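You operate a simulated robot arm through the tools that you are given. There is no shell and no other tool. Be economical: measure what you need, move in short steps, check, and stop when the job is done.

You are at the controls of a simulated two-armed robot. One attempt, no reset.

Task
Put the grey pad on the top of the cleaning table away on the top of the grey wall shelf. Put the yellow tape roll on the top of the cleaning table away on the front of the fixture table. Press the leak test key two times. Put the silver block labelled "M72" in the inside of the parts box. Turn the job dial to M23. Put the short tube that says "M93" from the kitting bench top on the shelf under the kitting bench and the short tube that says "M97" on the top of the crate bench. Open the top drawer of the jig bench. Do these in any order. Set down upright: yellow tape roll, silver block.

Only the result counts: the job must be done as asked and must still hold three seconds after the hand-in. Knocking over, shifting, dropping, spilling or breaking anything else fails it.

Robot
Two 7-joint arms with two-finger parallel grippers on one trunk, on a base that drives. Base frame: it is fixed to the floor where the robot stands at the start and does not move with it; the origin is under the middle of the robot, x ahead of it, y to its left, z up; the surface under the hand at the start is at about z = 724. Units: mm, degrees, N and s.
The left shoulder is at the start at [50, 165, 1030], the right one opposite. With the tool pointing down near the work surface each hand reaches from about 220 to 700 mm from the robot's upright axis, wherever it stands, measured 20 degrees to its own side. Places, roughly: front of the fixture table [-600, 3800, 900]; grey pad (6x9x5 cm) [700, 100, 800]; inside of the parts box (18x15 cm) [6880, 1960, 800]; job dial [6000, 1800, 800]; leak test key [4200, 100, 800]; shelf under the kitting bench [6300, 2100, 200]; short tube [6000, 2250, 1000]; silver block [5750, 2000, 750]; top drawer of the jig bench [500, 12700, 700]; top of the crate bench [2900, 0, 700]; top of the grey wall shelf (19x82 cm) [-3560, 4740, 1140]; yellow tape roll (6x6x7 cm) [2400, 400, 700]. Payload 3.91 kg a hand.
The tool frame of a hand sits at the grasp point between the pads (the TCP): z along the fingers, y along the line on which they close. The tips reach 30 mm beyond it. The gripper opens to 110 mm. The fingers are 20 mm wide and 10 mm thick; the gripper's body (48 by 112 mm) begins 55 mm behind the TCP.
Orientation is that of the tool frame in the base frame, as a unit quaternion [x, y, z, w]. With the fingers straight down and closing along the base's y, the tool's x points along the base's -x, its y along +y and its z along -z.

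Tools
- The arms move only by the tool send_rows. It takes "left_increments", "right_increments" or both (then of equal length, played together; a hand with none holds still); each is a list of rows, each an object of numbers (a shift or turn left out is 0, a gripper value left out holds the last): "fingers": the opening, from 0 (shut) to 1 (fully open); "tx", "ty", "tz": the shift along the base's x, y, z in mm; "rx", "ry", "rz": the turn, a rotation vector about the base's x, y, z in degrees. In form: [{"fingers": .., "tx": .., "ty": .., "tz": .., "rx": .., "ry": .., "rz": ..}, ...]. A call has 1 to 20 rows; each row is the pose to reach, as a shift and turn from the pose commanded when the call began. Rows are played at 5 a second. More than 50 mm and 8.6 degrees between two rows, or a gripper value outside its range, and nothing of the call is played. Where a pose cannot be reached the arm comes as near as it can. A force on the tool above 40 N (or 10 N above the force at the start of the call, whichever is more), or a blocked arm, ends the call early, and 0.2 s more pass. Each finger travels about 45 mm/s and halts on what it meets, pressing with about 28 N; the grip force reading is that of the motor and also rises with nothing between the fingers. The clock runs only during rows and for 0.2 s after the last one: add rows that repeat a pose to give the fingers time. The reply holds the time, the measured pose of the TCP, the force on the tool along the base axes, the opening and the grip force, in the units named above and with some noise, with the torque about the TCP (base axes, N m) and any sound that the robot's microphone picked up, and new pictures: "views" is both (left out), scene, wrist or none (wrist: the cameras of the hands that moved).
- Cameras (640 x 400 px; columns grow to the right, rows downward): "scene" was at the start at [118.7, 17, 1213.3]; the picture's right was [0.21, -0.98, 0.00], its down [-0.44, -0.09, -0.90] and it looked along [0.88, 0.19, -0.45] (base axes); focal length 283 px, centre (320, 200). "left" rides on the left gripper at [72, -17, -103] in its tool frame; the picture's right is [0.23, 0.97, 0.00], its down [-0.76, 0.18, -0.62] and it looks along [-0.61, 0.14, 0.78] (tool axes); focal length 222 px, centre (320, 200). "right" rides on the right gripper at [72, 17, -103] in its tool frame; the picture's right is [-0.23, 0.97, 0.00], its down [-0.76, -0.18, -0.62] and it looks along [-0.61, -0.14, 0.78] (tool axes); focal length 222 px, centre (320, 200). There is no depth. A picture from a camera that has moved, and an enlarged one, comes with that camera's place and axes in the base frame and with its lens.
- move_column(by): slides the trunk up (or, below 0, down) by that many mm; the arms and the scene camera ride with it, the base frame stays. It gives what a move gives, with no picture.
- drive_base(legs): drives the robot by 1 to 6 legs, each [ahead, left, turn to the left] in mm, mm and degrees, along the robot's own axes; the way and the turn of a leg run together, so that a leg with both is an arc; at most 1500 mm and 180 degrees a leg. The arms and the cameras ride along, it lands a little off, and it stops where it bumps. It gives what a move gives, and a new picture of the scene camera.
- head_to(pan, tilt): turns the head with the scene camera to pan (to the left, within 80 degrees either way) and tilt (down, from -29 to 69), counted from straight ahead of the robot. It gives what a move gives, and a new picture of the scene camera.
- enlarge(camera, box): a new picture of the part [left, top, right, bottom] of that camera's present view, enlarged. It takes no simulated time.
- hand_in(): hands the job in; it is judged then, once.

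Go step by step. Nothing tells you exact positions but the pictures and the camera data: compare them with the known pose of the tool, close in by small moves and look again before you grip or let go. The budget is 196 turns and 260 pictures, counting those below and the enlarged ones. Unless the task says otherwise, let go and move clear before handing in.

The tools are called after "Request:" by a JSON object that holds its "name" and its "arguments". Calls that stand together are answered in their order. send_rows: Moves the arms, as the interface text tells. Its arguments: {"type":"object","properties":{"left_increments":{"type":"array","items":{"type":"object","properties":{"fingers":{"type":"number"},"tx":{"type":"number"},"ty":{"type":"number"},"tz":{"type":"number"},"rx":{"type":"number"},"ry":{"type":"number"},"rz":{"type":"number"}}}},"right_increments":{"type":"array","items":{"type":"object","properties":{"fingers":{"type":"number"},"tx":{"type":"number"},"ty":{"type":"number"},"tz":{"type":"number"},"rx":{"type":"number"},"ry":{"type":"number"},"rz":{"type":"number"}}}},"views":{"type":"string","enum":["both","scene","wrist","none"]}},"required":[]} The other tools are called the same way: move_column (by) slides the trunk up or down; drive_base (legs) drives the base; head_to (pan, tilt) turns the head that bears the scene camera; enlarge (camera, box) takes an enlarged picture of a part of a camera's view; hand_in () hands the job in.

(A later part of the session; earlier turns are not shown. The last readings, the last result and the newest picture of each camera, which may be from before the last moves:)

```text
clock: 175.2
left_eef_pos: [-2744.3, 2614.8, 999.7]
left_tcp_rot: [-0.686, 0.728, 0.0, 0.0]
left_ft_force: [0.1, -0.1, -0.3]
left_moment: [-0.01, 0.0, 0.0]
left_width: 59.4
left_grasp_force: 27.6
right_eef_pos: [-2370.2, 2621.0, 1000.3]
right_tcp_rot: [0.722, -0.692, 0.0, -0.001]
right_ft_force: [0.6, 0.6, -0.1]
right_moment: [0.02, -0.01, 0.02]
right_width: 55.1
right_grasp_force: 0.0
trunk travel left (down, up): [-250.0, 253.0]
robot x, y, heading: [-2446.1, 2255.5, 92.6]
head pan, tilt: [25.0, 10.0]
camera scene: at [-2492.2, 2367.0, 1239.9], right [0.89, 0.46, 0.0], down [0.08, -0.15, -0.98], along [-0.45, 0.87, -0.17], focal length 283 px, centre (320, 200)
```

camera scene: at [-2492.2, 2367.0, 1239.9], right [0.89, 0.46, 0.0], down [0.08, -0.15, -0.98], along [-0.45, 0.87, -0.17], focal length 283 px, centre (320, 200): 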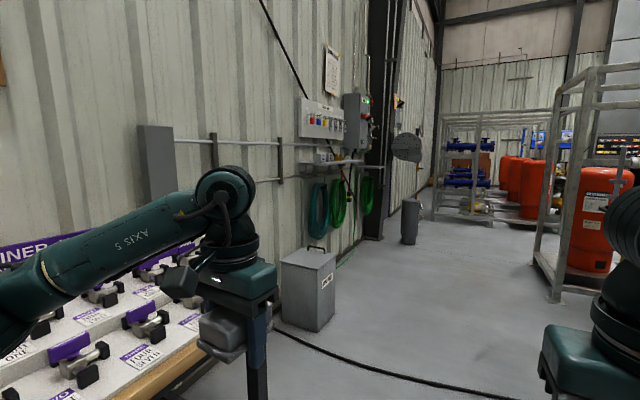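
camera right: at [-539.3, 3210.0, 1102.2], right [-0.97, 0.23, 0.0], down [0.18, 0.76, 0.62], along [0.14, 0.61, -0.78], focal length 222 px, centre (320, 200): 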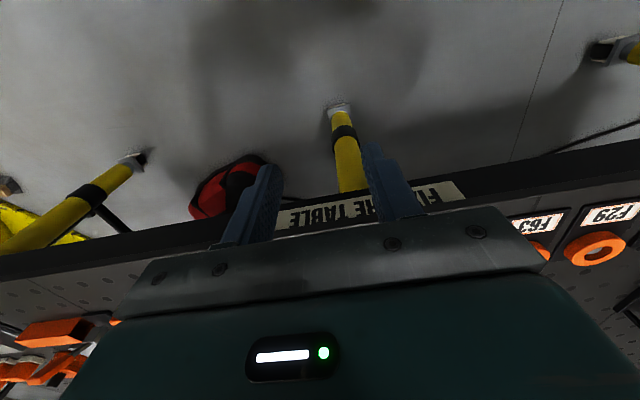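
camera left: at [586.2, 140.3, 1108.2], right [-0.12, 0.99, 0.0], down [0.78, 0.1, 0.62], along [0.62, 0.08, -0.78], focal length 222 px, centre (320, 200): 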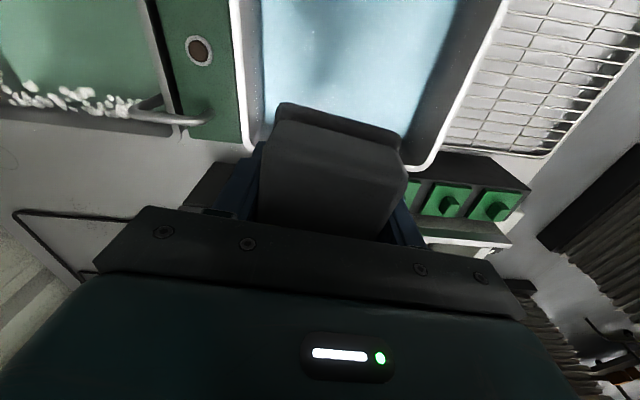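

The shelf is over the green hoses on the left wall; a grey bin stands before it. Drive up the aisle to y≈4740 then face the wall.

Request:
{"name": "drive_base", "arguments": {"legs": [[0, 0, -2.5], [1300, 0, 0], [1180, 0, 0], [0, 0, 90]]}}

Request:
{"name": "head_to", "arguments": {"pan": 0, "tilt": 15}}

```text
clock: 191.7
left_eef_pos: [-2871.1, 4468.3, 1000.0]
left_tcp_rot: [1.0, -0.02, 0.0, 0.0]
left_ft_force: [-0.1, -0.9, -1.3]
left_moment: [0.03, 0.01, -0.02]
left_width: 59.3
left_grasp_force: 28.1
right_eef_pos: [-2884.2, 4842.0, 999.0]
right_tcp_rot: [1.0, 0.031, 0.0, 0.0]
right_ft_force: [-0.1, 1.2, 0.6]
right_moment: [0.02, 0.03, 0.01]
right_width: 55.1
right_grasp_force: 0.1
trunk travel left (down, up): [-250.0, 253.0]
robot x, y, heading: [-2518.9, 4773.2, -176.4]
head pan, tilt: [25.0, 10.0]
camera scene: at [-2629.4, 4722.7, 1240.0], right [-0.48, 0.88, 0.0], down [0.15, 0.08, -0.98], along [-0.86, -0.47, -0.17], focal length 283 px, centre (320, 200)
```

scene: 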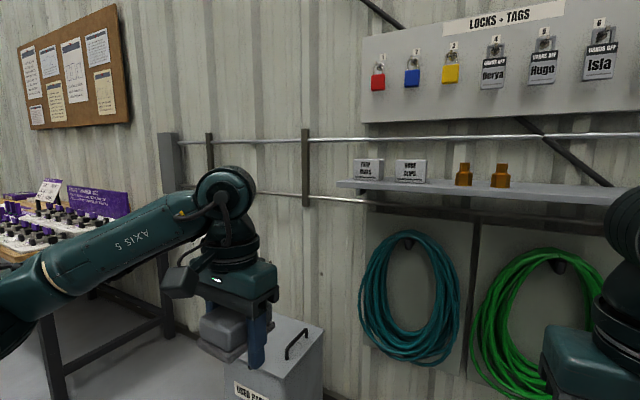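

```text
clock: 192.6
left_eef_pos: [-2870.1, 4467.7, 1000.7]
left_tcp_rot: [1.0, -0.02, 0.0, 0.0]
left_ft_force: [0.6, 0.8, -0.8]
left_moment: [-0.01, 0.0, -0.03]
left_width: 59.4
left_grasp_force: 28.1
right_eef_pos: [-2884.3, 4843.3, 1000.5]
right_tcp_rot: [0.999, 0.032, -0.001, -0.001]
right_ft_force: [-0.4, -0.6, 0.1]
right_moment: [-0.04, 0.03, 0.02]
right_width: 55.0
right_grasp_force: 0.1
trunk travel left (down, up): [-250.0, 253.0]
robot x, y, heading: [-2516.8, 4771.0, -176.4]
head pan, tilt: [0.0, 15.0]
camera scene: at [-2641.1, 4761.3, 1231.9], right [-0.06, 1.0, 0.0], down [0.26, 0.02, -0.97], along [-0.96, -0.06, -0.26], focal length 283 px, centre (320, 200)
```

scene: 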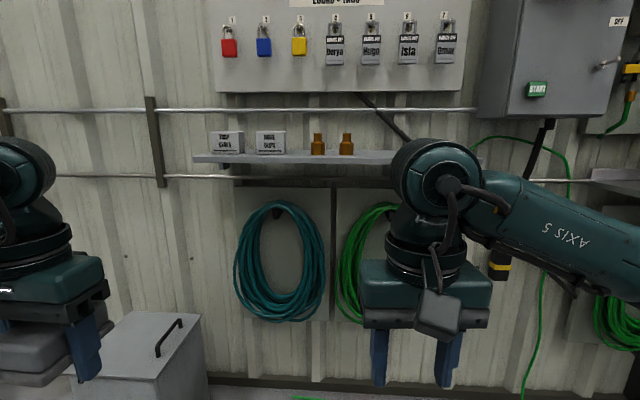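

The shelf's right half (cols 365–470, y≈4900–5150) is free. I'll shift right, advance, and raise the trunk.

Request:
{"name": "drive_base", "arguments": {"legs": [[0, 0, -3.6], [0, -330, 0], [250, 0, 0]]}}

Request:
{"name": "move_column", "arguments": {"by": 200}}

Request:
{"name": "head_to", "arguments": {"pan": 10, "tilt": 25}}

```text
clock: 198.1
left_eef_pos: [-3145.4, 4825.6, 999.6]
left_tcp_rot: [0.999, -0.048, 0.0, 0.0]
left_ft_force: [0.0, 0.3, -0.6]
left_moment: [-0.03, 0.02, 0.01]
left_width: 59.2
left_grasp_force: 28.2
right_eef_pos: [-3139.5, 5199.6, 999.1]
right_tcp_rot: [1.0, 0.005, 0.0, 0.0]
right_ft_force: [0.7, -0.6, 0.3]
right_moment: [0.01, -0.01, 0.03]
right_width: 54.9
right_grasp_force: 0.0
trunk travel left (down, up): [-250.0, 253.0]
robot x, y, heading: [-2778.0, 5111.4, -179.5]
head pan, tilt: [0.0, 15.0]
camera scene: at [-2900.7, 5106.1, 1231.8], right [-0.01, 1.0, 0.0], down [0.26, 0.0, -0.97], along [-0.97, -0.01, -0.26], focal length 283 px, centre (320, 200)
```

scene: 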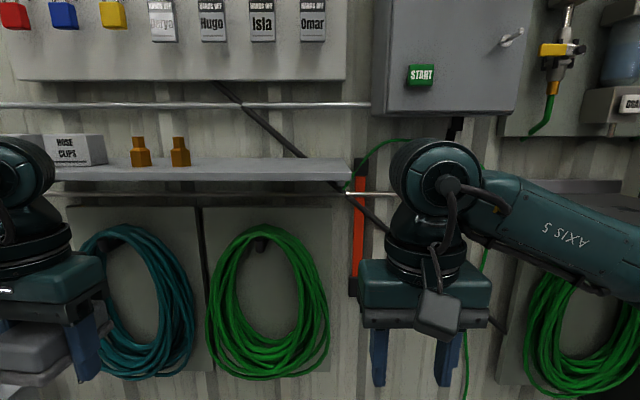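

```text
clock: 200.2
left_eef_pos: [-3146.8, 4824.0, 1200.9]
left_tcp_rot: [0.999, -0.048, 0.0, 0.0]
left_ft_force: [-0.6, 0.1, -1.8]
left_moment: [0.0, 0.0, 0.02]
left_width: 59.2
left_grasp_force: 28.1
right_eef_pos: [-3139.0, 5200.1, 1199.8]
right_tcp_rot: [1.0, 0.004, -0.001, 0.0]
right_ft_force: [-0.1, 0.0, -0.2]
right_moment: [-0.01, 0.02, 0.01]
right_width: 54.7
right_grasp_force: 0.0
trunk travel left (down, up): [-450.0, 53.0]
robot x, y, heading: [-2778.5, 5109.0, -179.6]
head pan, tilt: [0.0, 15.0]
```

```text
clock: 201.0
left_eef_pos: [-3146.1, 4826.0, 1201.5]
left_tcp_rot: [0.999, -0.048, 0.0, 0.0]
left_ft_force: [0.5, 0.1, -0.1]
left_moment: [-0.04, 0.0, 0.0]
left_width: 59.4
left_grasp_force: 28.3
right_eef_pos: [-3139.1, 5200.7, 1199.5]
right_tcp_rot: [1.0, 0.004, 0.0, 0.0]
right_ft_force: [-0.2, -1.2, -0.3]
right_moment: [-0.02, 0.0, 0.0]
right_width: 54.8
right_grasp_force: 0.1
trunk travel left (down, up): [-450.0, 53.0]
robot x, y, heading: [-2775.4, 5113.8, -179.2]
head pan, tilt: [10.0, 25.0]
camera scene: at [-2897.6, 5090.2, 1415.7], right [-0.18, 0.98, 0.0], down [0.42, 0.08, -0.91], along [-0.89, -0.16, -0.42], focal length 283 px, centre (320, 200)
```

scene: 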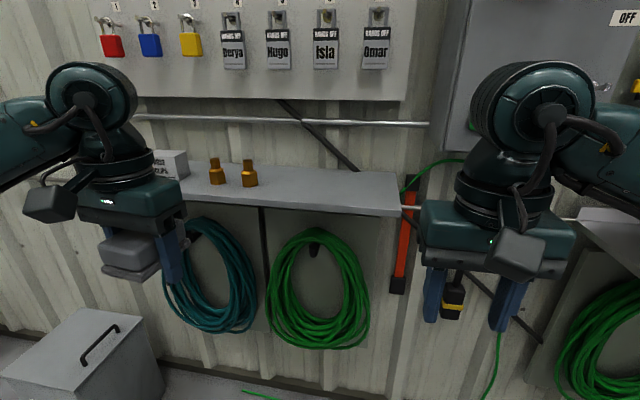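

Shelf front edge x≈-3465, right end y≈5165. I'll aim the pad at (-3535,5000). Move the left hand sideways, tuck the right hand, then advance 150 mm.

Request:
{"name": "send_rows", "arguments": {"left_increments": [{"ty": 45, "tz": 10}, {"ty": 90, "tz": 20}, {"ty": 135, "tz": 30}, {"ty": 174, "tz": 40}, {"ty": 174, "tz": 40}], "right_increments": [{"tx": 20}, {"tx": 40}, {"tx": 60}, {"tx": 80}, {"tx": 80}], "views": "none"}}

```text
clock: 202.2
left_eef_pos: [-3146.3, 4997.1, 1240.8]
left_tcp_rot: [0.999, -0.047, 0.0, 0.001]
left_ft_force: [0.0, -0.2, -0.9]
left_moment: [0.02, 0.0, -0.02]
left_width: 59.2
left_grasp_force: 28.3
right_eef_pos: [-3058.2, 5200.5, 1198.3]
right_tcp_rot: [1.0, 0.005, 0.0, 0.0]
right_ft_force: [0.9, -0.5, 0.0]
right_moment: [0.01, -0.01, -0.01]
right_width: 55.1
right_grasp_force: 0.2
trunk travel left (down, up): [-450.0, 53.0]
robot x, y, heading: [-2775.1, 5107.9, -179.5]
head pan, tilt: [10.0, 25.0]
```

Request:
{"name": "drive_base", "arguments": {"legs": [[150, 0, 0]]}}

Request:
{"name": "send_rows", "arguments": {"left_increments": [{"tx": -45, "rz": 5}, {"tx": -90, "rz": 5}, {"tx": -135, "rz": 5}, {"tx": -180, "rz": 5}, {"tx": -210, "rz": 5}, {"tx": -210, "rz": 5}], "views": "both"}}

```text
clock: 203.5
left_eef_pos: [-3295.6, 4996.0, 1241.0]
left_tcp_rot: [0.999, -0.048, 0.0, 0.0]
left_ft_force: [-0.8, 1.0, -1.0]
left_moment: [0.0, -0.03, 0.04]
left_width: 59.2
left_grasp_force: 28.2
right_eef_pos: [-3207.3, 5199.5, 1199.5]
right_tcp_rot: [1.0, 0.003, 0.0, 0.001]
right_ft_force: [0.3, -0.2, -0.6]
right_moment: [-0.04, -0.05, 0.02]
right_width: 55.0
right_grasp_force: 0.1
trunk travel left (down, up): [-450.0, 53.0]
robot x, y, heading: [-2929.9, 5107.4, -179.8]
head pan, tilt: [10.0, 25.0]
camera scene: at [-3047.1, 5089.0, 1415.5], right [-0.18, 0.98, 0.0], down [0.42, 0.08, -0.91], along [-0.89, -0.16, -0.42], focal length 283 px, centre (320, 200)
```

scene: 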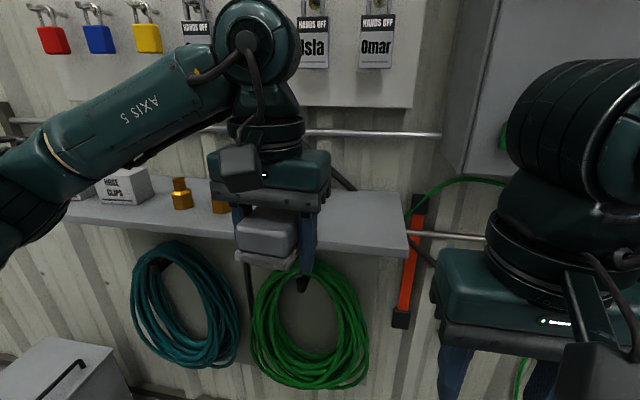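

```text
clock: 204.9
left_eef_pos: [-3505.8, 4996.5, 1242.8]
left_tcp_rot: [1.0, -0.004, -0.001, 0.0]
left_ft_force: [0.1, 0.1, -0.8]
left_moment: [-0.02, -0.01, 0.01]
left_width: 59.1
left_grasp_force: 27.9
right_eef_pos: [-3207.6, 5200.0, 1200.0]
right_tcp_rot: [1.0, 0.003, 0.001, 0.0]
right_ft_force: [0.1, -0.3, 0.2]
right_moment: [-0.02, -0.02, 0.03]
right_width: 55.0
right_grasp_force: 0.1
trunk travel left (down, up): [-450.0, 53.0]
robot x, y, heading: [-2926.9, 5108.8, -179.5]
head pan, tilt: [10.0, 25.0]
camera scene: at [-3046.0, 5088.8, 1415.6], right [-0.18, 0.98, 0.0], down [0.42, 0.08, -0.91], along [-0.89, -0.16, -0.42], focal length 283 px, centre (320, 200)
camera left: at [-3431.5, 5014.3, 1347.7], right [0.22, -0.98, 0.0], down [-0.76, -0.17, 0.62], along [-0.61, -0.14, -0.78], focal length 222 px, centre (320, 200)
```

scene: 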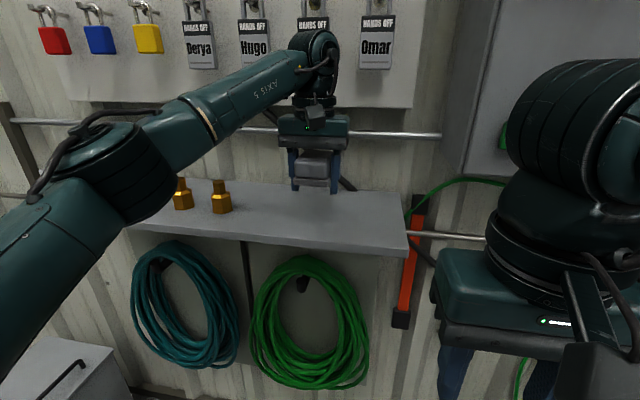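
left: 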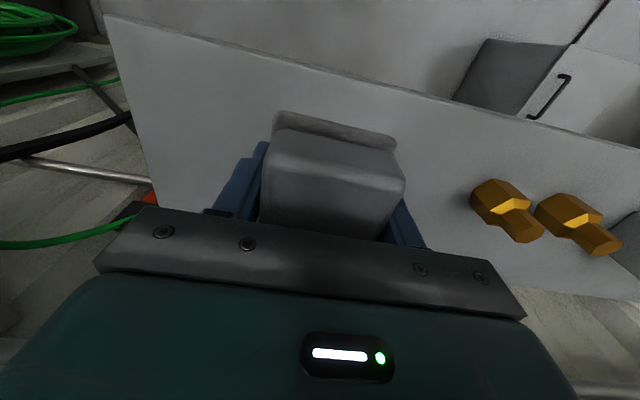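

Over the shelf with clearance. Shift a little deeper and lower to just above the surface.

Request:
{"name": "send_rows", "arguments": {"left_increments": [{"tx": -22}, {"tx": -22, "tz": -35}, {"tx": -22, "tz": -62}, {"tx": -22, "tz": -68}, {"tx": -22, "tz": -72}, {"tx": -22, "tz": -76}, {"tx": -22, "tz": -76}], "views": "both"}}

```text
clock: 206.5
left_eef_pos: [-3527.5, 4996.7, 1169.4]
left_tcp_rot: [1.0, -0.003, -0.006, -0.001]
left_ft_force: [-12.5, -3.3, 34.2]
left_moment: [-0.95, 0.11, -0.59]
left_width: 59.2
left_grasp_force: 28.0
right_eef_pos: [-3205.9, 5200.6, 1199.4]
right_tcp_rot: [1.0, 0.003, -0.001, 0.0]
right_ft_force: [-0.2, -0.2, 0.0]
right_moment: [0.02, -0.03, 0.04]
right_width: 54.9
right_grasp_force: 0.0
trunk travel left (down, up): [-450.0, 53.0]
robot x, y, heading: [-2928.1, 5109.1, -179.7]
head pan, tilt: [10.0, 25.0]
camera scene: at [-3044.6, 5089.4, 1416.3], right [-0.18, 0.98, 0.0], down [0.41, 0.08, -0.91], along [-0.89, -0.16, -0.42], focal length 283 px, centre (320, 200)
camera left: at [-3452.8, 5013.1, 1273.8], right [0.22, -0.98, 0.0], down [-0.76, -0.17, 0.63], along [-0.62, -0.14, -0.77], focal length 222 px, centre (320, 200)
```

scene: 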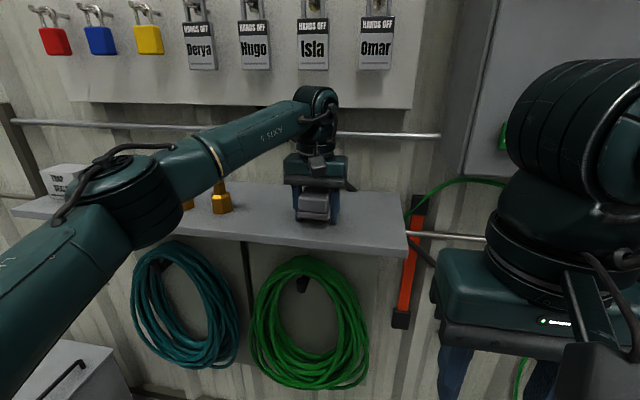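
left: 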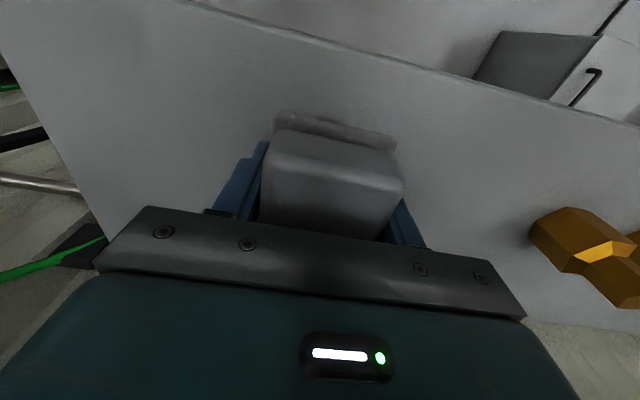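

Contact with the shelf. Relieve, open, and lift straight up.

Request:
{"name": "send_rows", "arguments": {"left_increments": [{"tz": 5}, {"tz": 5}, {"tz": 5, "fingers": 0.9}, {"tz": 5, "fingers": 0.9}, {"tz": 5, "fingers": 0.9}, {"tz": 5, "fingers": 0.9}, {"tz": 5, "fingers": 0.9}, {"tz": 45, "fingers": 0.9}, {"tz": 80, "fingers": 0.9}], "views": "both"}}

```text
clock: 208.5
left_eef_pos: [-3525.2, 4995.3, 1245.2]
left_tcp_rot: [1.0, -0.004, 0.001, 0.001]
left_ft_force: [-0.3, 0.8, 0.0]
left_moment: [-0.01, -0.01, 0.01]
left_width: 99.0
left_grasp_force: 0.0
right_eef_pos: [-3206.4, 5198.8, 1198.5]
right_tcp_rot: [1.0, 0.004, 0.0, 0.0]
right_ft_force: [0.1, 0.6, 1.0]
right_moment: [0.03, -0.01, 0.02]
right_width: 55.3
right_grasp_force: 0.0
trunk travel left (down, up): [-450.0, 53.0]
robot x, y, heading: [-2925.6, 5109.1, -179.5]
head pan, tilt: [10.0, 25.0]
camera scene: at [-3045.9, 5089.4, 1415.6], right [-0.18, 0.98, 0.0], down [0.42, 0.08, -0.91], along [-0.89, -0.16, -0.42], focal length 283 px, centre (320, 200)
camera left: at [-3453.2, 5011.7, 1350.4], right [0.22, -0.98, 0.0], down [-0.76, -0.17, 0.62], along [-0.61, -0.14, -0.78], focal length 222 px, centre (320, 200)
```

scene: 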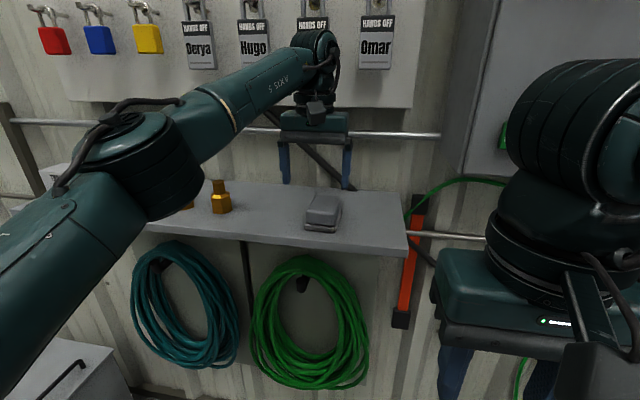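
left: 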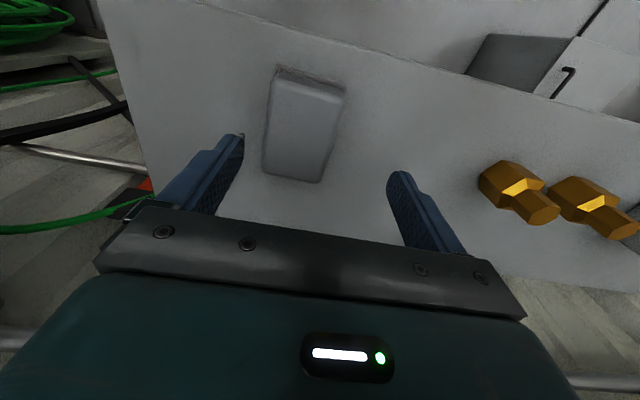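

Pad is on the shelf. Retract the left hand, back away and lower the trunk, then look north toward the jig bench.

Request:
{"name": "send_rows", "arguments": {"left_increments": [{"tx": 45}, {"tx": 90}, {"tx": 135}, {"tx": 180}, {"tx": 215}, {"tx": 240, "ty": -40}, {"tx": 240, "ty": -80}, {"tx": 240, "ty": -120}], "views": "none"}}

Request:
{"name": "drive_base", "arguments": {"legs": [[-500, 0, 0], [0, 0, -90]]}}

Request:
{"name": "move_column", "arguments": {"by": -200}}

Request:
{"name": "head_to", "arguments": {"pan": -20, "tilt": 8}}

```text
clock: 210.3
left_eef_pos: [-3284.0, 4876.4, 1245.6]
left_tcp_rot: [1.0, -0.004, -0.001, -0.002]
left_ft_force: [-0.2, 0.4, 1.4]
left_moment: [0.0, 0.01, -0.01]
left_width: 99.1
left_grasp_force: 0.0
right_eef_pos: [-3206.9, 5199.0, 1198.3]
right_tcp_rot: [1.0, 0.004, -0.001, 0.001]
right_ft_force: [-0.5, 0.2, 0.3]
right_moment: [0.02, -0.01, -0.03]
right_width: 54.9
right_grasp_force: 0.0
trunk travel left (down, up): [-450.0, 53.0]
robot x, y, heading: [-2928.1, 5107.8, -179.5]
head pan, tilt: [10.0, 25.0]
```

```text
clock: 217.1
left_eef_pos: [-2663.2, 5463.5, 1246.8]
left_tcp_rot: [0.716, -0.698, 0.0, 0.0]
left_ft_force: [1.1, 0.0, 0.4]
left_moment: [-0.01, 0.01, -0.03]
left_width: 98.8
left_grasp_force: 0.0
right_eef_pos: [-2340.0, 5397.6, 1199.7]
right_tcp_rot: [0.722, -0.691, 0.0, 0.0]
right_ft_force: [0.8, 0.4, -0.7]
right_moment: [0.01, -0.01, 0.01]
right_width: 54.9
right_grasp_force: 0.1
trunk travel left (down, up): [-450.0, 53.0]
robot x, y, heading: [-2423.1, 5114.3, 92.6]
head pan, tilt: [10.0, 25.0]
camera scene: at [-2442.8, 5230.9, 1415.6], right [0.98, 0.22, 0.0], down [0.09, -0.41, -0.91], along [-0.2, 0.89, -0.42], focal length 283 px, centre (320, 200)
```

scene: 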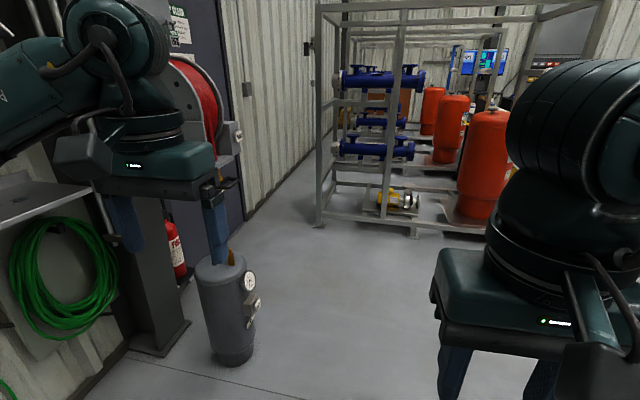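

```text
clock: 219.2
left_eef_pos: [-2663.7, 5465.2, 1046.2]
left_tcp_rot: [0.717, -0.697, -0.001, -0.001]
left_ft_force: [1.1, 0.3, 0.4]
left_moment: [-0.02, 0.01, -0.02]
left_width: 98.8
left_grasp_force: 0.1
right_eef_pos: [-2339.5, 5396.7, 997.9]
right_tcp_rot: [0.723, -0.691, 0.0, 0.0]
right_ft_force: [0.7, -0.6, 0.4]
right_moment: [-0.01, 0.02, -0.01]
right_width: 55.0
right_grasp_force: 0.1
trunk travel left (down, up): [-250.0, 253.0]
robot x, y, heading: [-2422.0, 5114.4, 92.8]
head pan, tilt: [10.0, 25.0]
```

```text
clock: 220.2
left_eef_pos: [-2664.4, 5463.2, 1045.2]
left_tcp_rot: [0.716, -0.698, -0.001, 0.0]
left_ft_force: [0.5, 0.1, -0.1]
left_moment: [-0.01, -0.01, -0.02]
left_width: 98.8
left_grasp_force: 0.1
right_eef_pos: [-2339.0, 5396.9, 998.9]
right_tcp_rot: [0.722, -0.692, -0.001, -0.001]
right_ft_force: [-0.3, -0.1, 0.2]
right_moment: [-0.02, 0.01, -0.02]
right_width: 55.3
right_grasp_force: 0.1
trunk travel left (down, up): [-250.0, 253.0]
robot x, y, heading: [-2425.9, 5110.8, 92.4]
head pan, tilt: [-20.0, 8.0]
camera scene: at [-2395.2, 5229.2, 1243.2], right [0.95, -0.3, 0.0], down [-0.04, -0.13, -0.99], along [0.3, 0.94, -0.14], focal length 283 px, centre (320, 200)
```

scene: 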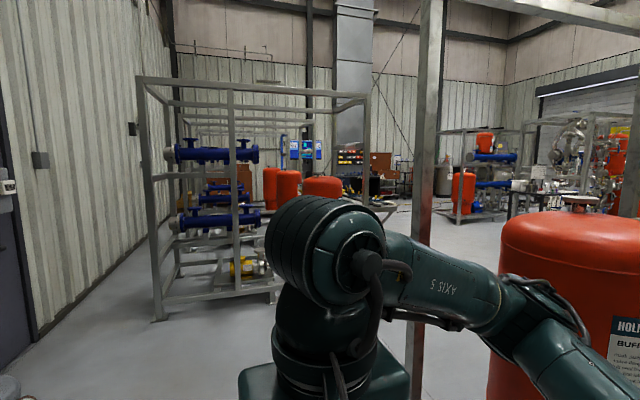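

There's a passage heading north-east between the racks. Look lower and to the right to locate the near rack's footprint.

Request:
{"name": "head_to", "arguments": {"pan": -55, "tilt": 20}}

```text
clock: 221.2
left_eef_pos: [-2665.3, 5464.6, 1045.1]
left_tcp_rot: [0.716, -0.698, -0.001, 0.0]
left_ft_force: [0.6, 0.8, -0.8]
left_moment: [0.03, 0.06, 0.0]
left_width: 98.6
left_grasp_force: 0.2
right_eef_pos: [-2340.3, 5397.3, 997.9]
right_tcp_rot: [0.722, -0.692, 0.0, 0.0]
right_ft_force: [-0.4, 0.4, -0.5]
right_moment: [0.01, 0.02, 0.02]
right_width: 55.1
right_grasp_force: 0.1
trunk travel left (down, up): [-250.0, 253.0]
robot x, y, heading: [-2421.3, 5113.8, 92.4]
head pan, tilt: [-55.0, 20.0]
camera scene: at [-2349.1, 5197.6, 1223.7], right [0.61, -0.79, 0.0], down [-0.27, -0.21, -0.94], along [0.75, 0.57, -0.34], focal length 283 px, centre (320, 200)
```

scene: 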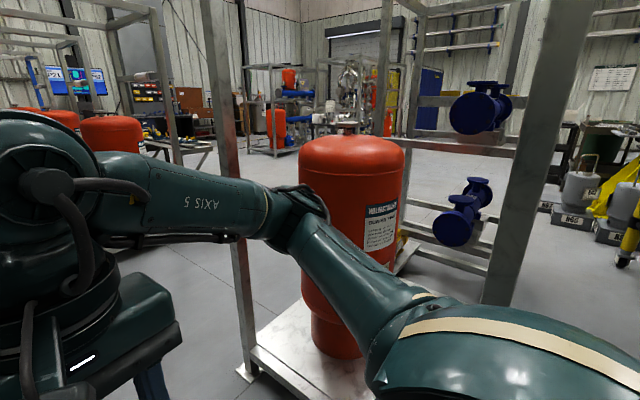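

Near rack occupies roughly x≥-1750, y 5080–6070. I'll go north to y≈6830 (between the racks), turn east, and look.

Request:
{"name": "drive_base", "arguments": {"legs": [[0, 0, -2.4], [1000, 0, 0], [720, 0, 0], [0, 0, -60]]}}

Request:
{"name": "head_to", "arguments": {"pan": 10, "tilt": 12}}

```text
clock: 233.2
left_eef_pos: [-2152.4, 7233.4, 1047.0]
left_tcp_rot: [-0.22, 0.975, 0.001, 0.0]
left_ft_force: [0.3, 1.1, 0.8]
left_moment: [-0.03, 0.0, -0.04]
left_width: 99.0
left_grasp_force: 0.1
right_eef_pos: [-2081.1, 6908.2, 997.7]
right_tcp_rot: [-0.227, 0.974, 0.0, 0.0]
right_ft_force: [0.5, 0.1, -0.3]
right_moment: [-0.01, 0.0, 0.06]
right_width: 55.1
right_grasp_force: 0.0
trunk travel left (down, up): [-250.0, 253.0]
robot x, y, heading: [-2371.1, 6865.3, 26.3]
head pan, tilt: [-55.0, 20.0]
camera scene: at [-2266.8, 6834.5, 1223.7], right [-0.48, -0.88, 0.0], down [-0.3, 0.16, -0.94], along [0.82, -0.45, -0.34], focal length 283 px, centre (320, 200)
```

scene: 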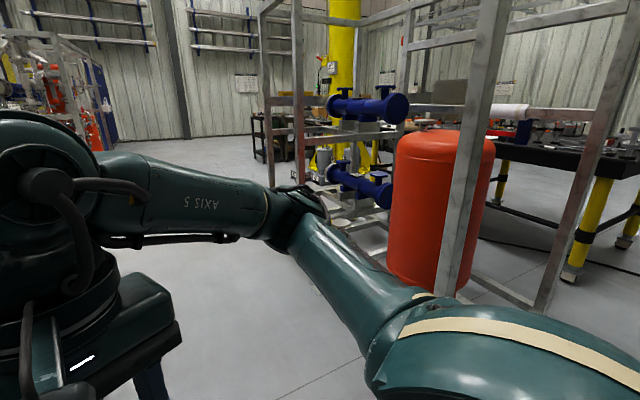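

```text
clock: 234.5
left_eef_pos: [-2152.0, 7231.9, 1046.6]
left_tcp_rot: [-0.219, 0.976, 0.0, 0.0]
left_ft_force: [-0.7, -1.0, -0.3]
left_moment: [0.01, -0.02, 0.0]
left_width: 99.2
left_grasp_force: 0.0
right_eef_pos: [-2082.3, 6906.2, 998.8]
right_tcp_rot: [-0.227, 0.974, 0.0, 0.0]
right_ft_force: [0.4, 0.2, 0.3]
right_moment: [-0.01, -0.01, -0.03]
right_width: 55.1
right_grasp_force: 0.2
trunk travel left (down, up): [-250.0, 253.0]
robot x, y, heading: [-2372.7, 6869.6, 26.3]
head pan, tilt: [10.0, 12.0]
camera scene: at [-2273.3, 6934.4, 1236.7], right [0.59, -0.81, 0.0], down [-0.17, -0.12, -0.98], along [0.79, 0.58, -0.21], focal length 283 px, centre (320, 200)
```

scene: 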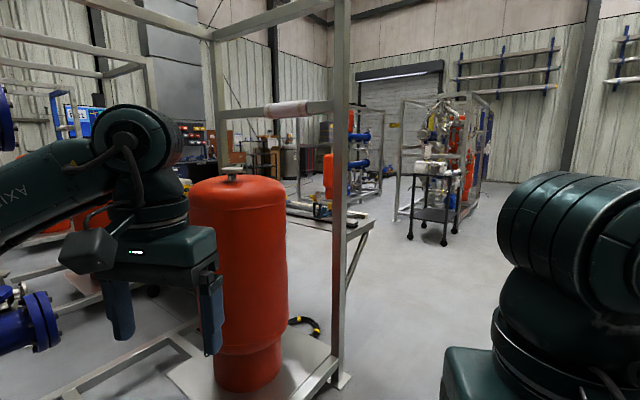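

Rack 1's east end is at x≈-1170, y≈7600. I'll head east along y≈6860 to x≈300 and look north.

Request:
{"name": "drive_base", "arguments": {"legs": [[0, 0, -26.3], [1400, 0, 0], [1300, 0, 0], [0, 0, 90]]}}

Request:
{"name": "head_to", "arguments": {"pan": 0, "tilt": 8}}

```text
clock: 252.8
left_eef_pos: [128.9, 7272.8, 1046.7]
left_tcp_rot: [-0.695, 0.719, 0.002, 0.0]
left_ft_force: [0.3, 0.2, 0.5]
left_moment: [0.01, 0.04, 0.0]
left_width: 99.1
left_grasp_force: 0.1
right_eef_pos: [449.5, 7187.8, 999.6]
right_tcp_rot: [-0.702, 0.712, 0.0, 0.0]
right_ft_force: [-0.1, 0.3, 0.5]
right_moment: [-0.01, 0.0, 0.03]
right_width: 54.9
right_grasp_force: 0.0
trunk travel left (down, up): [-250.0, 253.0]
robot x, y, heading: [351.4, 6909.0, 89.5]
head pan, tilt: [10.0, 12.0]
camera scene: at [336.8, 7027.4, 1236.7], right [0.99, 0.16, 0.0], down [0.03, -0.21, -0.98], along [-0.15, 0.97, -0.21], focal length 283 px, centre (320, 200)
```

scene: 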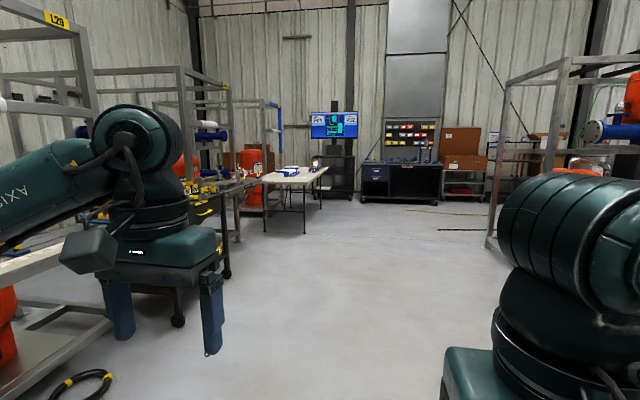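

```text
clock: 253.6
left_eef_pos: [128.9, 7272.0, 1045.9]
left_tcp_rot: [-0.695, 0.719, 0.0, 0.0]
left_ft_force: [-0.1, -0.6, 0.2]
left_moment: [0.0, 0.0, -0.02]
left_width: 98.8
left_grasp_force: 0.0
right_eef_pos: [449.7, 7187.0, 999.2]
right_tcp_rot: [-0.702, 0.713, 0.0, 0.0]
right_ft_force: [0.3, 0.2, 0.3]
right_moment: [0.01, -0.01, -0.02]
right_width: 54.9
right_grasp_force: 0.0
trunk travel left (down, up): [-250.0, 253.0]
robot x, y, heading: [351.2, 6904.9, 89.3]
head pan, tilt: [0.0, 8.0]
camera scene: at [353.0, 7027.9, 1243.2], right [1.0, -0.02, 0.0], down [0.0, -0.14, -0.99], along [0.02, 0.99, -0.14], focal length 283 px, centre (320, 200)
```

scene: 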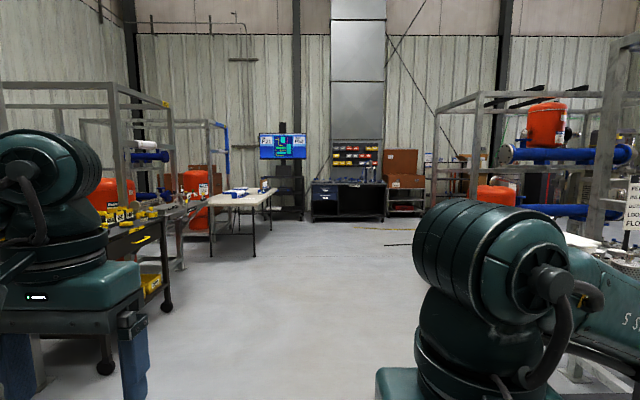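

The jig bench is straight ahead (~y 12640), drawers on its left side. Drive north 4.5 m and look closer.

Request:
{"name": "drive_base", "arguments": {"legs": [[1500, 0, 0.7], [1500, 0, 0], [1500, 0, 0]]}}

Request:
{"name": "head_to", "arguments": {"pan": 0, "tilt": 25}}

```text
clock: 275.0
left_eef_pos: [164.9, 11752.2, 1046.3]
left_tcp_rot: [-0.707, 0.707, 0.0, 0.0]
left_ft_force: [-0.4, 0.5, -0.4]
left_moment: [0.0, -0.03, -0.03]
left_width: 99.0
left_grasp_force: 0.1
right_eef_pos: [488.2, 11676.6, 998.8]
right_tcp_rot: [0.713, -0.701, 0.0, 0.0]
right_ft_force: [0.9, -0.3, -0.3]
right_moment: [0.01, 0.01, 0.01]
right_width: 54.9
right_grasp_force: 0.0
trunk travel left (down, up): [-250.0, 253.0]
robot x, y, heading: [401.8, 11394.6, 91.0]
head pan, tilt: [0.0, 8.0]
camera scene: at [395.9, 11515.1, 1243.2], right [1.0, 0.02, 0.0], down [0.0, -0.14, -0.99], along [-0.02, 0.99, -0.14], focal length 283 px, centre (320, 200)
```

scene: 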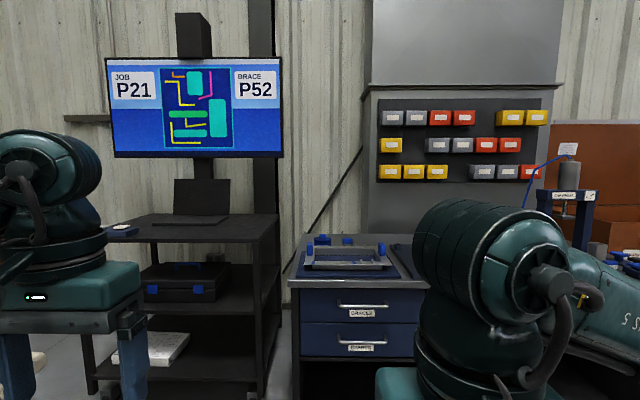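

```text
clock: 275.8
left_eef_pos: [164.5, 11752.2, 1046.3]
left_tcp_rot: [0.708, -0.707, -0.001, -0.001]
left_ft_force: [0.5, 0.1, -0.2]
left_moment: [-0.06, 0.02, 0.03]
left_width: 99.2
left_grasp_force: 0.1
right_eef_pos: [488.2, 11677.6, 1000.5]
right_tcp_rot: [0.713, -0.702, 0.0, -0.001]
right_ft_force: [0.6, 0.3, -0.4]
right_moment: [0.01, 0.02, 0.04]
right_width: 54.7
right_grasp_force: 0.1
trunk travel left (down, up): [-250.0, 253.0]
robot x, y, heading: [397.9, 11394.4, 90.9]
head pan, tilt: [0.0, 25.0]
camera scene: at [395.9, 11514.6, 1215.7], right [1.0, 0.02, 0.0], down [0.01, -0.42, -0.91], along [-0.01, 0.91, -0.42], focal length 283 px, centre (320, 200)
```

scene: 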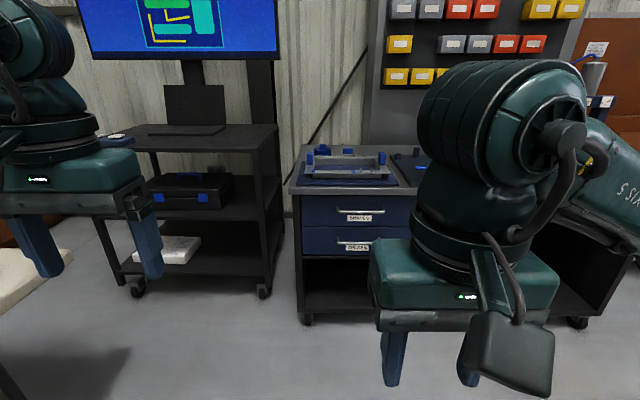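

The top drawer's bar handle is at roughly (546,12580,662). I'll reorient the right hand to point forward with the fingers closing vertically, then lower the trunk and approach.

Request:
{"name": "send_rows", "arguments": {"right_increments": [{"rx": 4.6, "ry": 4.6, "rz": -4.6, "ty": 10, "tx": 4}, {"rx": 9.2, "ry": 9.2, "rz": -9.2, "ty": 20, "tx": 8}, {"rx": 13.8, "ry": 13.8, "rz": -13.8, "ty": 30, "tx": 12}, {"rx": 18.4, "ry": 18.4, "rz": -18.4, "ty": 40, "tx": 16}, {"rx": 23.1, "ry": 23.1, "rz": -23.1, "ty": 50, "tx": 20}, {"rx": 27.7, "ry": 27.7, "rz": -27.7, "ty": 60, "tx": 24}, {"rx": 32.3, "ry": 32.3, "rz": -32.3, "ty": 70, "tx": 28}, {"rx": 36.9, "ry": 36.9, "rz": -36.9, "ty": 80, "tx": 32}, {"rx": 41.5, "ry": 41.5, "rz": -41.5, "ty": 90, "tx": 36}, {"rx": 46.1, "ry": 46.1, "rz": -46.1, "ty": 100, "tx": 40}, {"rx": 50.7, "ry": 50.7, "rz": -50.7, "ty": 100, "tx": 44}, {"rx": 55.3, "ry": 55.3, "rz": -55.3, "ty": 100, "tx": 48}, {"rx": 60, "ry": 60, "rz": -60, "ty": 100, "tx": 50}, {"rx": 64.6, "ry": 64.6, "rz": -64.6, "ty": 100, "tx": 50}, {"rx": 69.28, "ry": 69.28, "rz": -69.28, "ty": 100, "tx": 50}, {"rx": 69.28, "ry": 69.28, "rz": -69.28, "ty": 100, "tx": 50}], "views": "both"}}

```text
clock: 279.2
left_eef_pos: [163.3, 11751.6, 1045.7]
left_tcp_rot: [-0.707, 0.707, 0.001, 0.001]
left_ft_force: [-0.3, 0.1, 0.4]
left_moment: [0.02, 0.0, 0.03]
left_width: 98.9
left_grasp_force: 0.0
right_eef_pos: [503.0, 11824.3, 980.9]
right_tcp_rot: [-0.005, 0.706, 0.709, 0.006]
right_ft_force: [-1.1, 0.1, -0.2]
right_moment: [-0.02, 0.0, 0.0]
right_width: 54.9
right_grasp_force: 0.1
right hand out of reach, approached as far as the arm can: row 7, 8, 9, 10, 11, 12, 13, 14, 15, 16
trunk travel left (down, up): [-250.0, 253.0]
robot x, y, heading: [398.7, 11398.1, 90.9]
head pan, tilt: [0.0, 25.0]
camera scene: at [395.9, 11514.2, 1215.7], right [1.0, 0.02, 0.0], down [0.01, -0.42, -0.91], along [-0.01, 0.91, -0.42], focal length 283 px, centre (320, 200)
camera right: at [431.1, 11720.1, 997.1], right [0.21, 0.0, 0.98], down [0.76, -0.62, -0.17], along [0.61, 0.78, -0.13], focal length 222 px, centre (320, 200)
```

scene: 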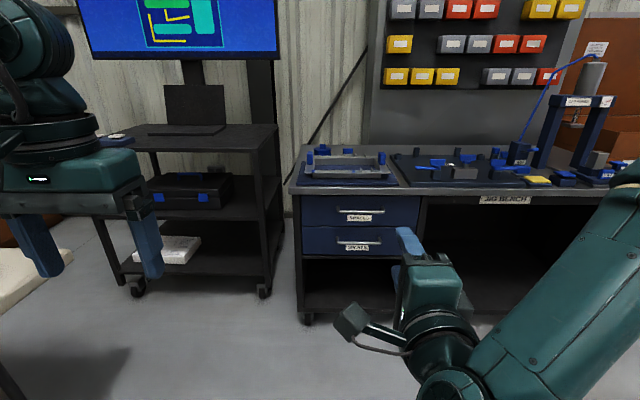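
right: 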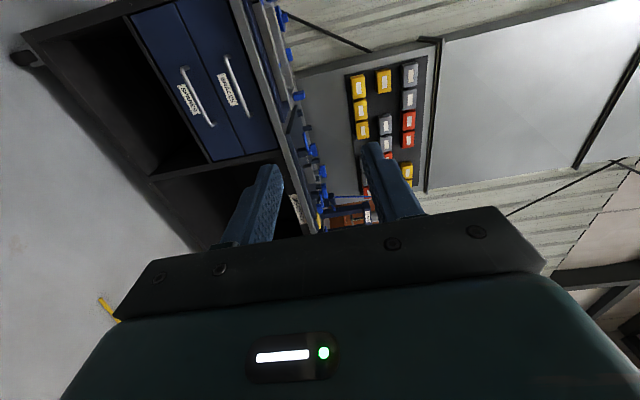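

Both views triangulate the top handle at about (545,12615,652). Lower the trunk and drive ahead.

Request:
{"name": "move_column", "arguments": {"by": -240}}

Request:
{"name": "drive_base", "arguments": {"legs": [[500, 0, -0.9]]}}

Request:
{"name": "enlarge", "arguments": {"camera": "right", "box": [0, 0, 640, 400]}}

```text
clock: 281.7
left_eef_pos: [163.6, 11752.9, 805.8]
left_tcp_rot: [0.707, -0.707, 0.0, 0.0]
left_ft_force: [-0.2, -0.4, -0.9]
left_moment: [-0.03, 0.01, 0.0]
left_width: 98.9
left_grasp_force: 0.0
right_eef_pos: [504.6, 11825.8, 741.2]
right_tcp_rot: [-0.005, 0.708, 0.707, 0.005]
right_ft_force: [0.3, -0.1, 0.9]
right_moment: [0.0, 0.07, -0.02]
right_width: 55.0
right_grasp_force: 0.1
trunk travel left (down, up): [-10.0, 493.0]
robot x, y, heading: [397.6, 11396.3, 91.1]
head pan, tilt: [0.0, 25.0]
```

```text
clock: 284.6
left_eef_pos: [168.9, 12254.8, 806.4]
left_tcp_rot: [-0.699, 0.715, 0.0, 0.001]
left_ft_force: [-0.3, 0.0, 0.3]
left_moment: [0.0, 0.0, 0.0]
left_width: 99.0
left_grasp_force: 0.1
right_eef_pos: [508.3, 12319.1, 741.5]
right_tcp_rot: [0.001, 0.708, 0.707, 0.013]
right_ft_force: [-0.4, 0.2, -0.7]
right_moment: [0.0, -0.01, -0.03]
right_width: 55.0
right_grasp_force: 0.0
trunk travel left (down, up): [-10.0, 493.0]
robot x, y, heading: [395.0, 11891.8, 89.6]
head pan, tilt: [0.0, 25.0]
camera scene: at [395.2, 12012.0, 975.6], right [1.0, 0.0, 0.0], down [0.0, -0.42, -0.91], along [0.0, 0.91, -0.42], focal length 283 px, centre (320, 200)
```

scene: 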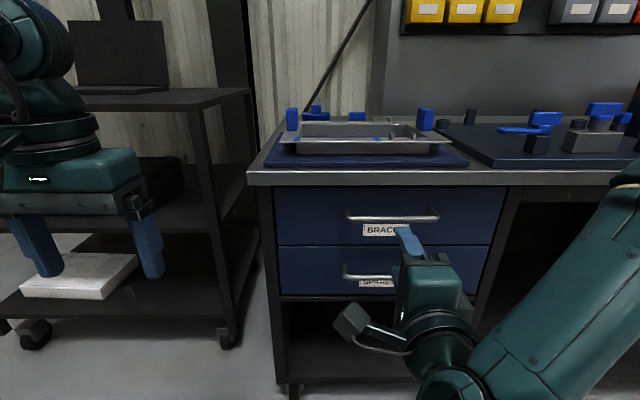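

```text
1.00 times, centred on (320, 200) of right (not enlarged: the box is as wide or as high as the picture)
camera zoom: at [434.3, 12217.0, 756.9], right [0.21, 0.0, 0.98], down [0.75, -0.64, -0.17], along [0.63, 0.77, -0.13], focal length 222 px, centre (320, 200)
```

zoom: 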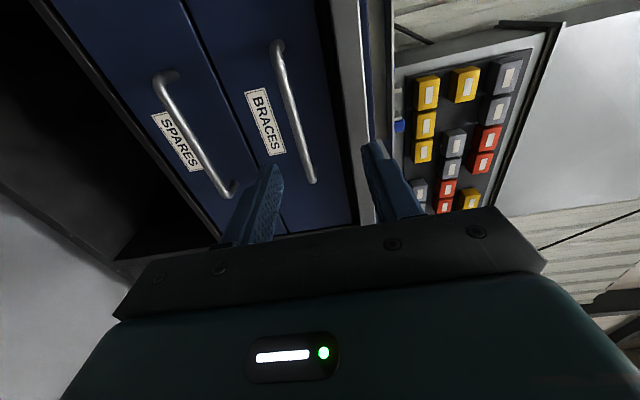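

Better parallax now: top handle bar at about (535,12533,699). Move the hand to just in front of it and re-measure.

Request:
{"name": "send_rows", "arguments": {"right_increments": [{"tx": 9, "tz": -14, "ty": 30}, {"tx": 18, "tz": -28, "ty": 60}, {"tx": 27, "tz": -42, "ty": 95}, {"tx": 27, "tz": -42, "ty": 125}, {"tx": 27, "tz": -42, "ty": 150}, {"tx": 27, "tz": -42, "ty": 150}], "views": "both"}}

```text
clock: 286.0
left_eef_pos: [167.8, 12254.2, 807.2]
left_tcp_rot: [-0.7, 0.714, 0.0, 0.0]
left_ft_force: [-0.1, 0.1, -0.6]
left_moment: [-0.03, 0.01, -0.02]
left_width: 99.2
left_grasp_force: 0.0
right_eef_pos: [490.8, 12464.4, 723.2]
right_tcp_rot: [0.004, 0.708, 0.706, 0.015]
right_ft_force: [0.7, 0.0, 0.0]
right_moment: [0.02, 0.02, 0.02]
right_width: 55.0
right_grasp_force: 0.1
right hand out of reach, approached as far as the arm can: row 2, 3, 4, 5, 6
trunk travel left (down, up): [-10.0, 493.0]
robot x, y, heading: [395.5, 11893.0, 89.8]
head pan, tilt: [0.0, 25.0]
camera scene: at [395.2, 12012.0, 975.6], right [1.0, 0.0, 0.0], down [0.0, -0.42, -0.91], along [0.0, 0.91, -0.42], focal length 283 px, centre (320, 200)
camera right: at [415.4, 12362.2, 740.4], right [0.21, 0.0, 0.98], down [0.75, -0.64, -0.16], along [0.63, 0.76, -0.13], focal length 222 px, centre (320, 200)
```

scene: 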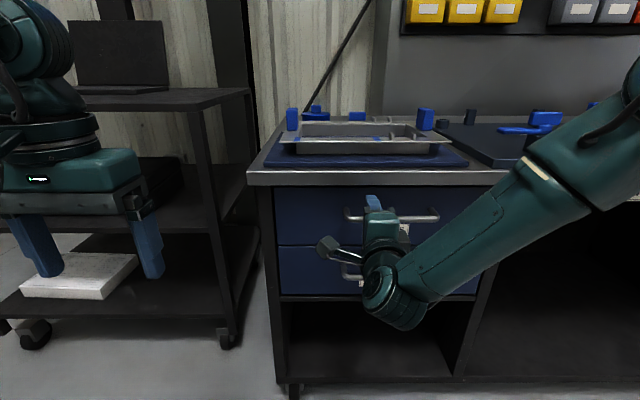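
right: 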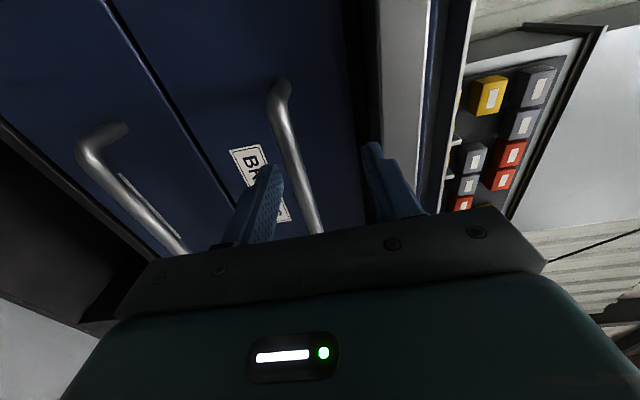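

Bar is at z≈704, hand at 723. Use the last 10 mm of trunk and try lowering the hand a bit.

Request:
{"name": "move_column", "arguments": {"by": -10}}

Request:
{"name": "send_rows", "arguments": {"right_increments": [{"tz": -5}, {"tz": -9}, {"tz": -9}], "views": "wrist"}}

```text
clock: 286.6
left_eef_pos: [167.9, 12253.9, 795.6]
left_tcp_rot: [-0.701, 0.713, 0.001, 0.001]
left_ft_force: [-1.3, -0.4, 0.7]
left_moment: [0.0, 0.01, -0.01]
left_width: 99.0
left_grasp_force: 0.0
right_eef_pos: [491.4, 12463.9, 715.1]
right_tcp_rot: [0.004, 0.709, 0.705, 0.015]
right_ft_force: [0.5, -0.5, 0.5]
right_moment: [0.0, -0.02, -0.01]
right_width: 54.9
right_grasp_force: 0.0
trunk travel left (down, up): [0.0, 503.0]
robot x, y, heading: [394.0, 11890.8, 89.9]
head pan, tilt: [0.0, 25.0]
```

```text
clock: 287.4
left_eef_pos: [168.2, 12253.7, 795.3]
left_tcp_rot: [-0.701, 0.713, 0.0, 0.0]
left_ft_force: [1.0, -0.5, 0.9]
left_moment: [0.0, 0.0, -0.01]
left_width: 99.1
left_grasp_force: 0.1
right_eef_pos: [489.0, 12463.7, 707.9]
right_tcp_rot: [0.006, 0.71, 0.704, 0.017]
right_ft_force: [-0.6, 0.7, -0.1]
right_moment: [-0.01, 0.0, 0.02]
right_width: 54.9
right_grasp_force: 0.0
trunk travel left (down, up): [0.0, 503.0]
robot x, y, heading: [394.7, 11890.0, 89.9]
head pan, tilt: [0.0, 25.0]
camera right: at [413.5, 12361.5, 722.9], right [0.21, 0.0, 0.98], down [0.74, -0.65, -0.16], along [0.63, 0.76, -0.14], focal length 222 px, centre (320, 200)
```

right: 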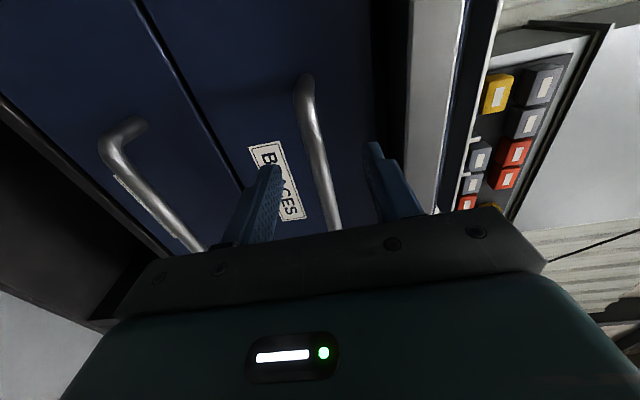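

Bar is now between the finger lines. Advance the base 45 mm.

Request:
{"name": "drive_base", "arguments": {"legs": [[45, 0, 0]]}}

Request:
{"name": "enlarge", "arguments": {"camera": "right", "box": [0, 0, 640, 400]}}

Request:
{"name": "enlarge", "arguments": {"camera": "scene", "box": [300, 160, 460, 260]}}

```text
clock: 288.3
left_eef_pos: [168.8, 12297.7, 796.1]
left_tcp_rot: [-0.699, 0.715, 0.001, 0.0]
left_ft_force: [0.4, 0.8, -0.7]
left_moment: [0.01, -0.02, -0.02]
left_width: 99.1
left_grasp_force: 0.0
right_eef_pos: [490.0, 12507.5, 708.3]
right_tcp_rot: [0.005, 0.709, 0.705, 0.016]
right_ft_force: [0.3, 0.0, -0.1]
right_moment: [0.02, 0.01, -0.02]
right_width: 55.0
right_grasp_force: 0.0
trunk travel left (down, up): [0.0, 503.0]
robot x, y, heading: [397.5, 11936.6, 89.6]
head pan, tilt: [0.0, 25.0]
camera scene: at [395.4, 12056.0, 965.6], right [1.0, 0.0, 0.0], down [0.0, -0.42, -0.91], along [0.0, 0.91, -0.42], focal length 283 px, centre (320, 200)
```

scene: 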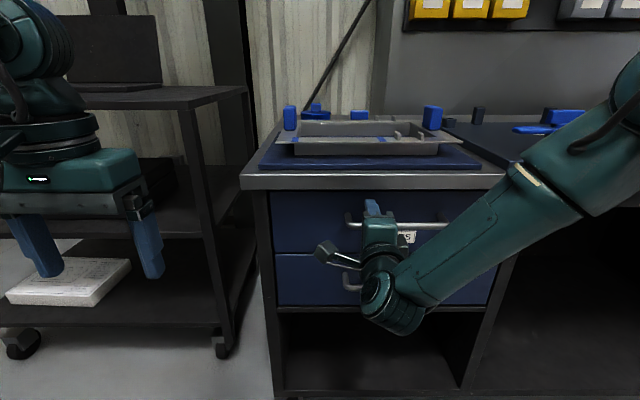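

```text
1.00 times, centred on (320, 200) of right (not enlarged: the box is as wide or as high as the picture)
camera zoom: at [413.9, 12405.6, 722.9], right [0.21, 0.0, 0.98], down [0.74, -0.65, -0.16], along [0.63, 0.76, -0.14], focal length 222 px, centre (320, 200)
```

zoom: 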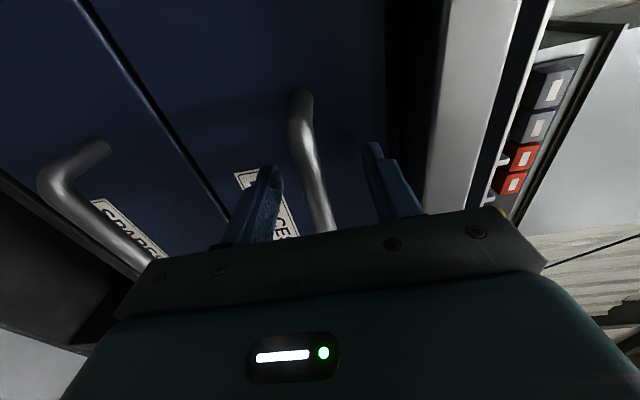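

```text
4.00 times, centred on (380, 210) of scene
camera zoom: at [395.4, 12056.0, 965.6], right [1.0, 0.0, 0.0], down [0.0, -0.42, -0.91], along [0.0, 0.91, -0.42], focal length 1132 px, centre (80, 160)
```

zoom: 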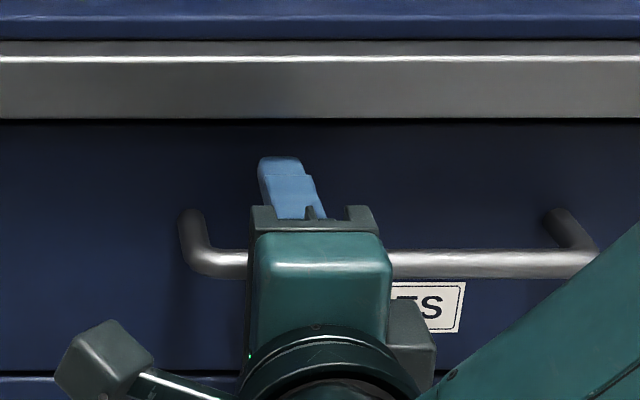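

Triangulation puts the bar at y≈12506, z≈705 – right at the TCP. Close on it.

Request:
{"name": "send_rows", "arguments": {"right_increments": [{"fingers": 0}, {"fingers": 0}, {"fingers": 0}, {"fingers": 0}, {"fingers": 0}], "views": "wrist"}}

```text
clock: 289.5
left_eef_pos: [168.3, 12299.2, 795.3]
left_tcp_rot: [-0.699, 0.715, 0.0, 0.0]
left_ft_force: [0.5, 0.6, -0.5]
left_moment: [0.03, 0.0, 0.0]
left_width: 98.9
left_grasp_force: 0.0
right_eef_pos: [489.0, 12506.8, 704.4]
right_tcp_rot: [0.006, 0.712, 0.702, 0.017]
right_ft_force: [-1.3, -1.6, -16.1]
right_moment: [-0.02, 0.91, -0.07]
right_width: 13.6
right_grasp_force: 44.7
trunk travel left (down, up): [0.0, 503.0]
robot x, y, heading: [395.1, 11936.3, 89.8]
head pan, tilt: [0.0, 25.0]
camera right: at [414.0, 12405.6, 720.9], right [0.21, 0.01, 0.98], down [0.74, -0.65, -0.16], along [0.63, 0.76, -0.14], focal length 222 px, centre (320, 200)
```

right: 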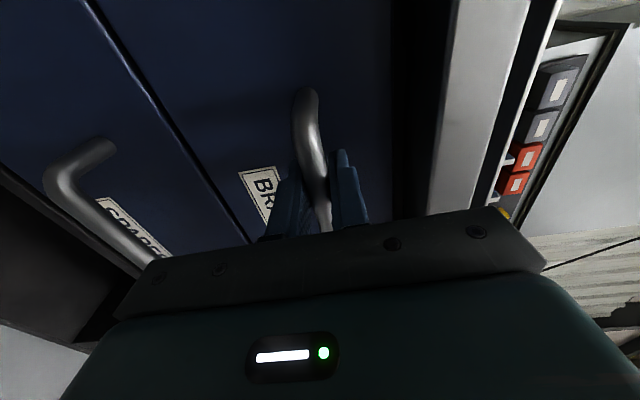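

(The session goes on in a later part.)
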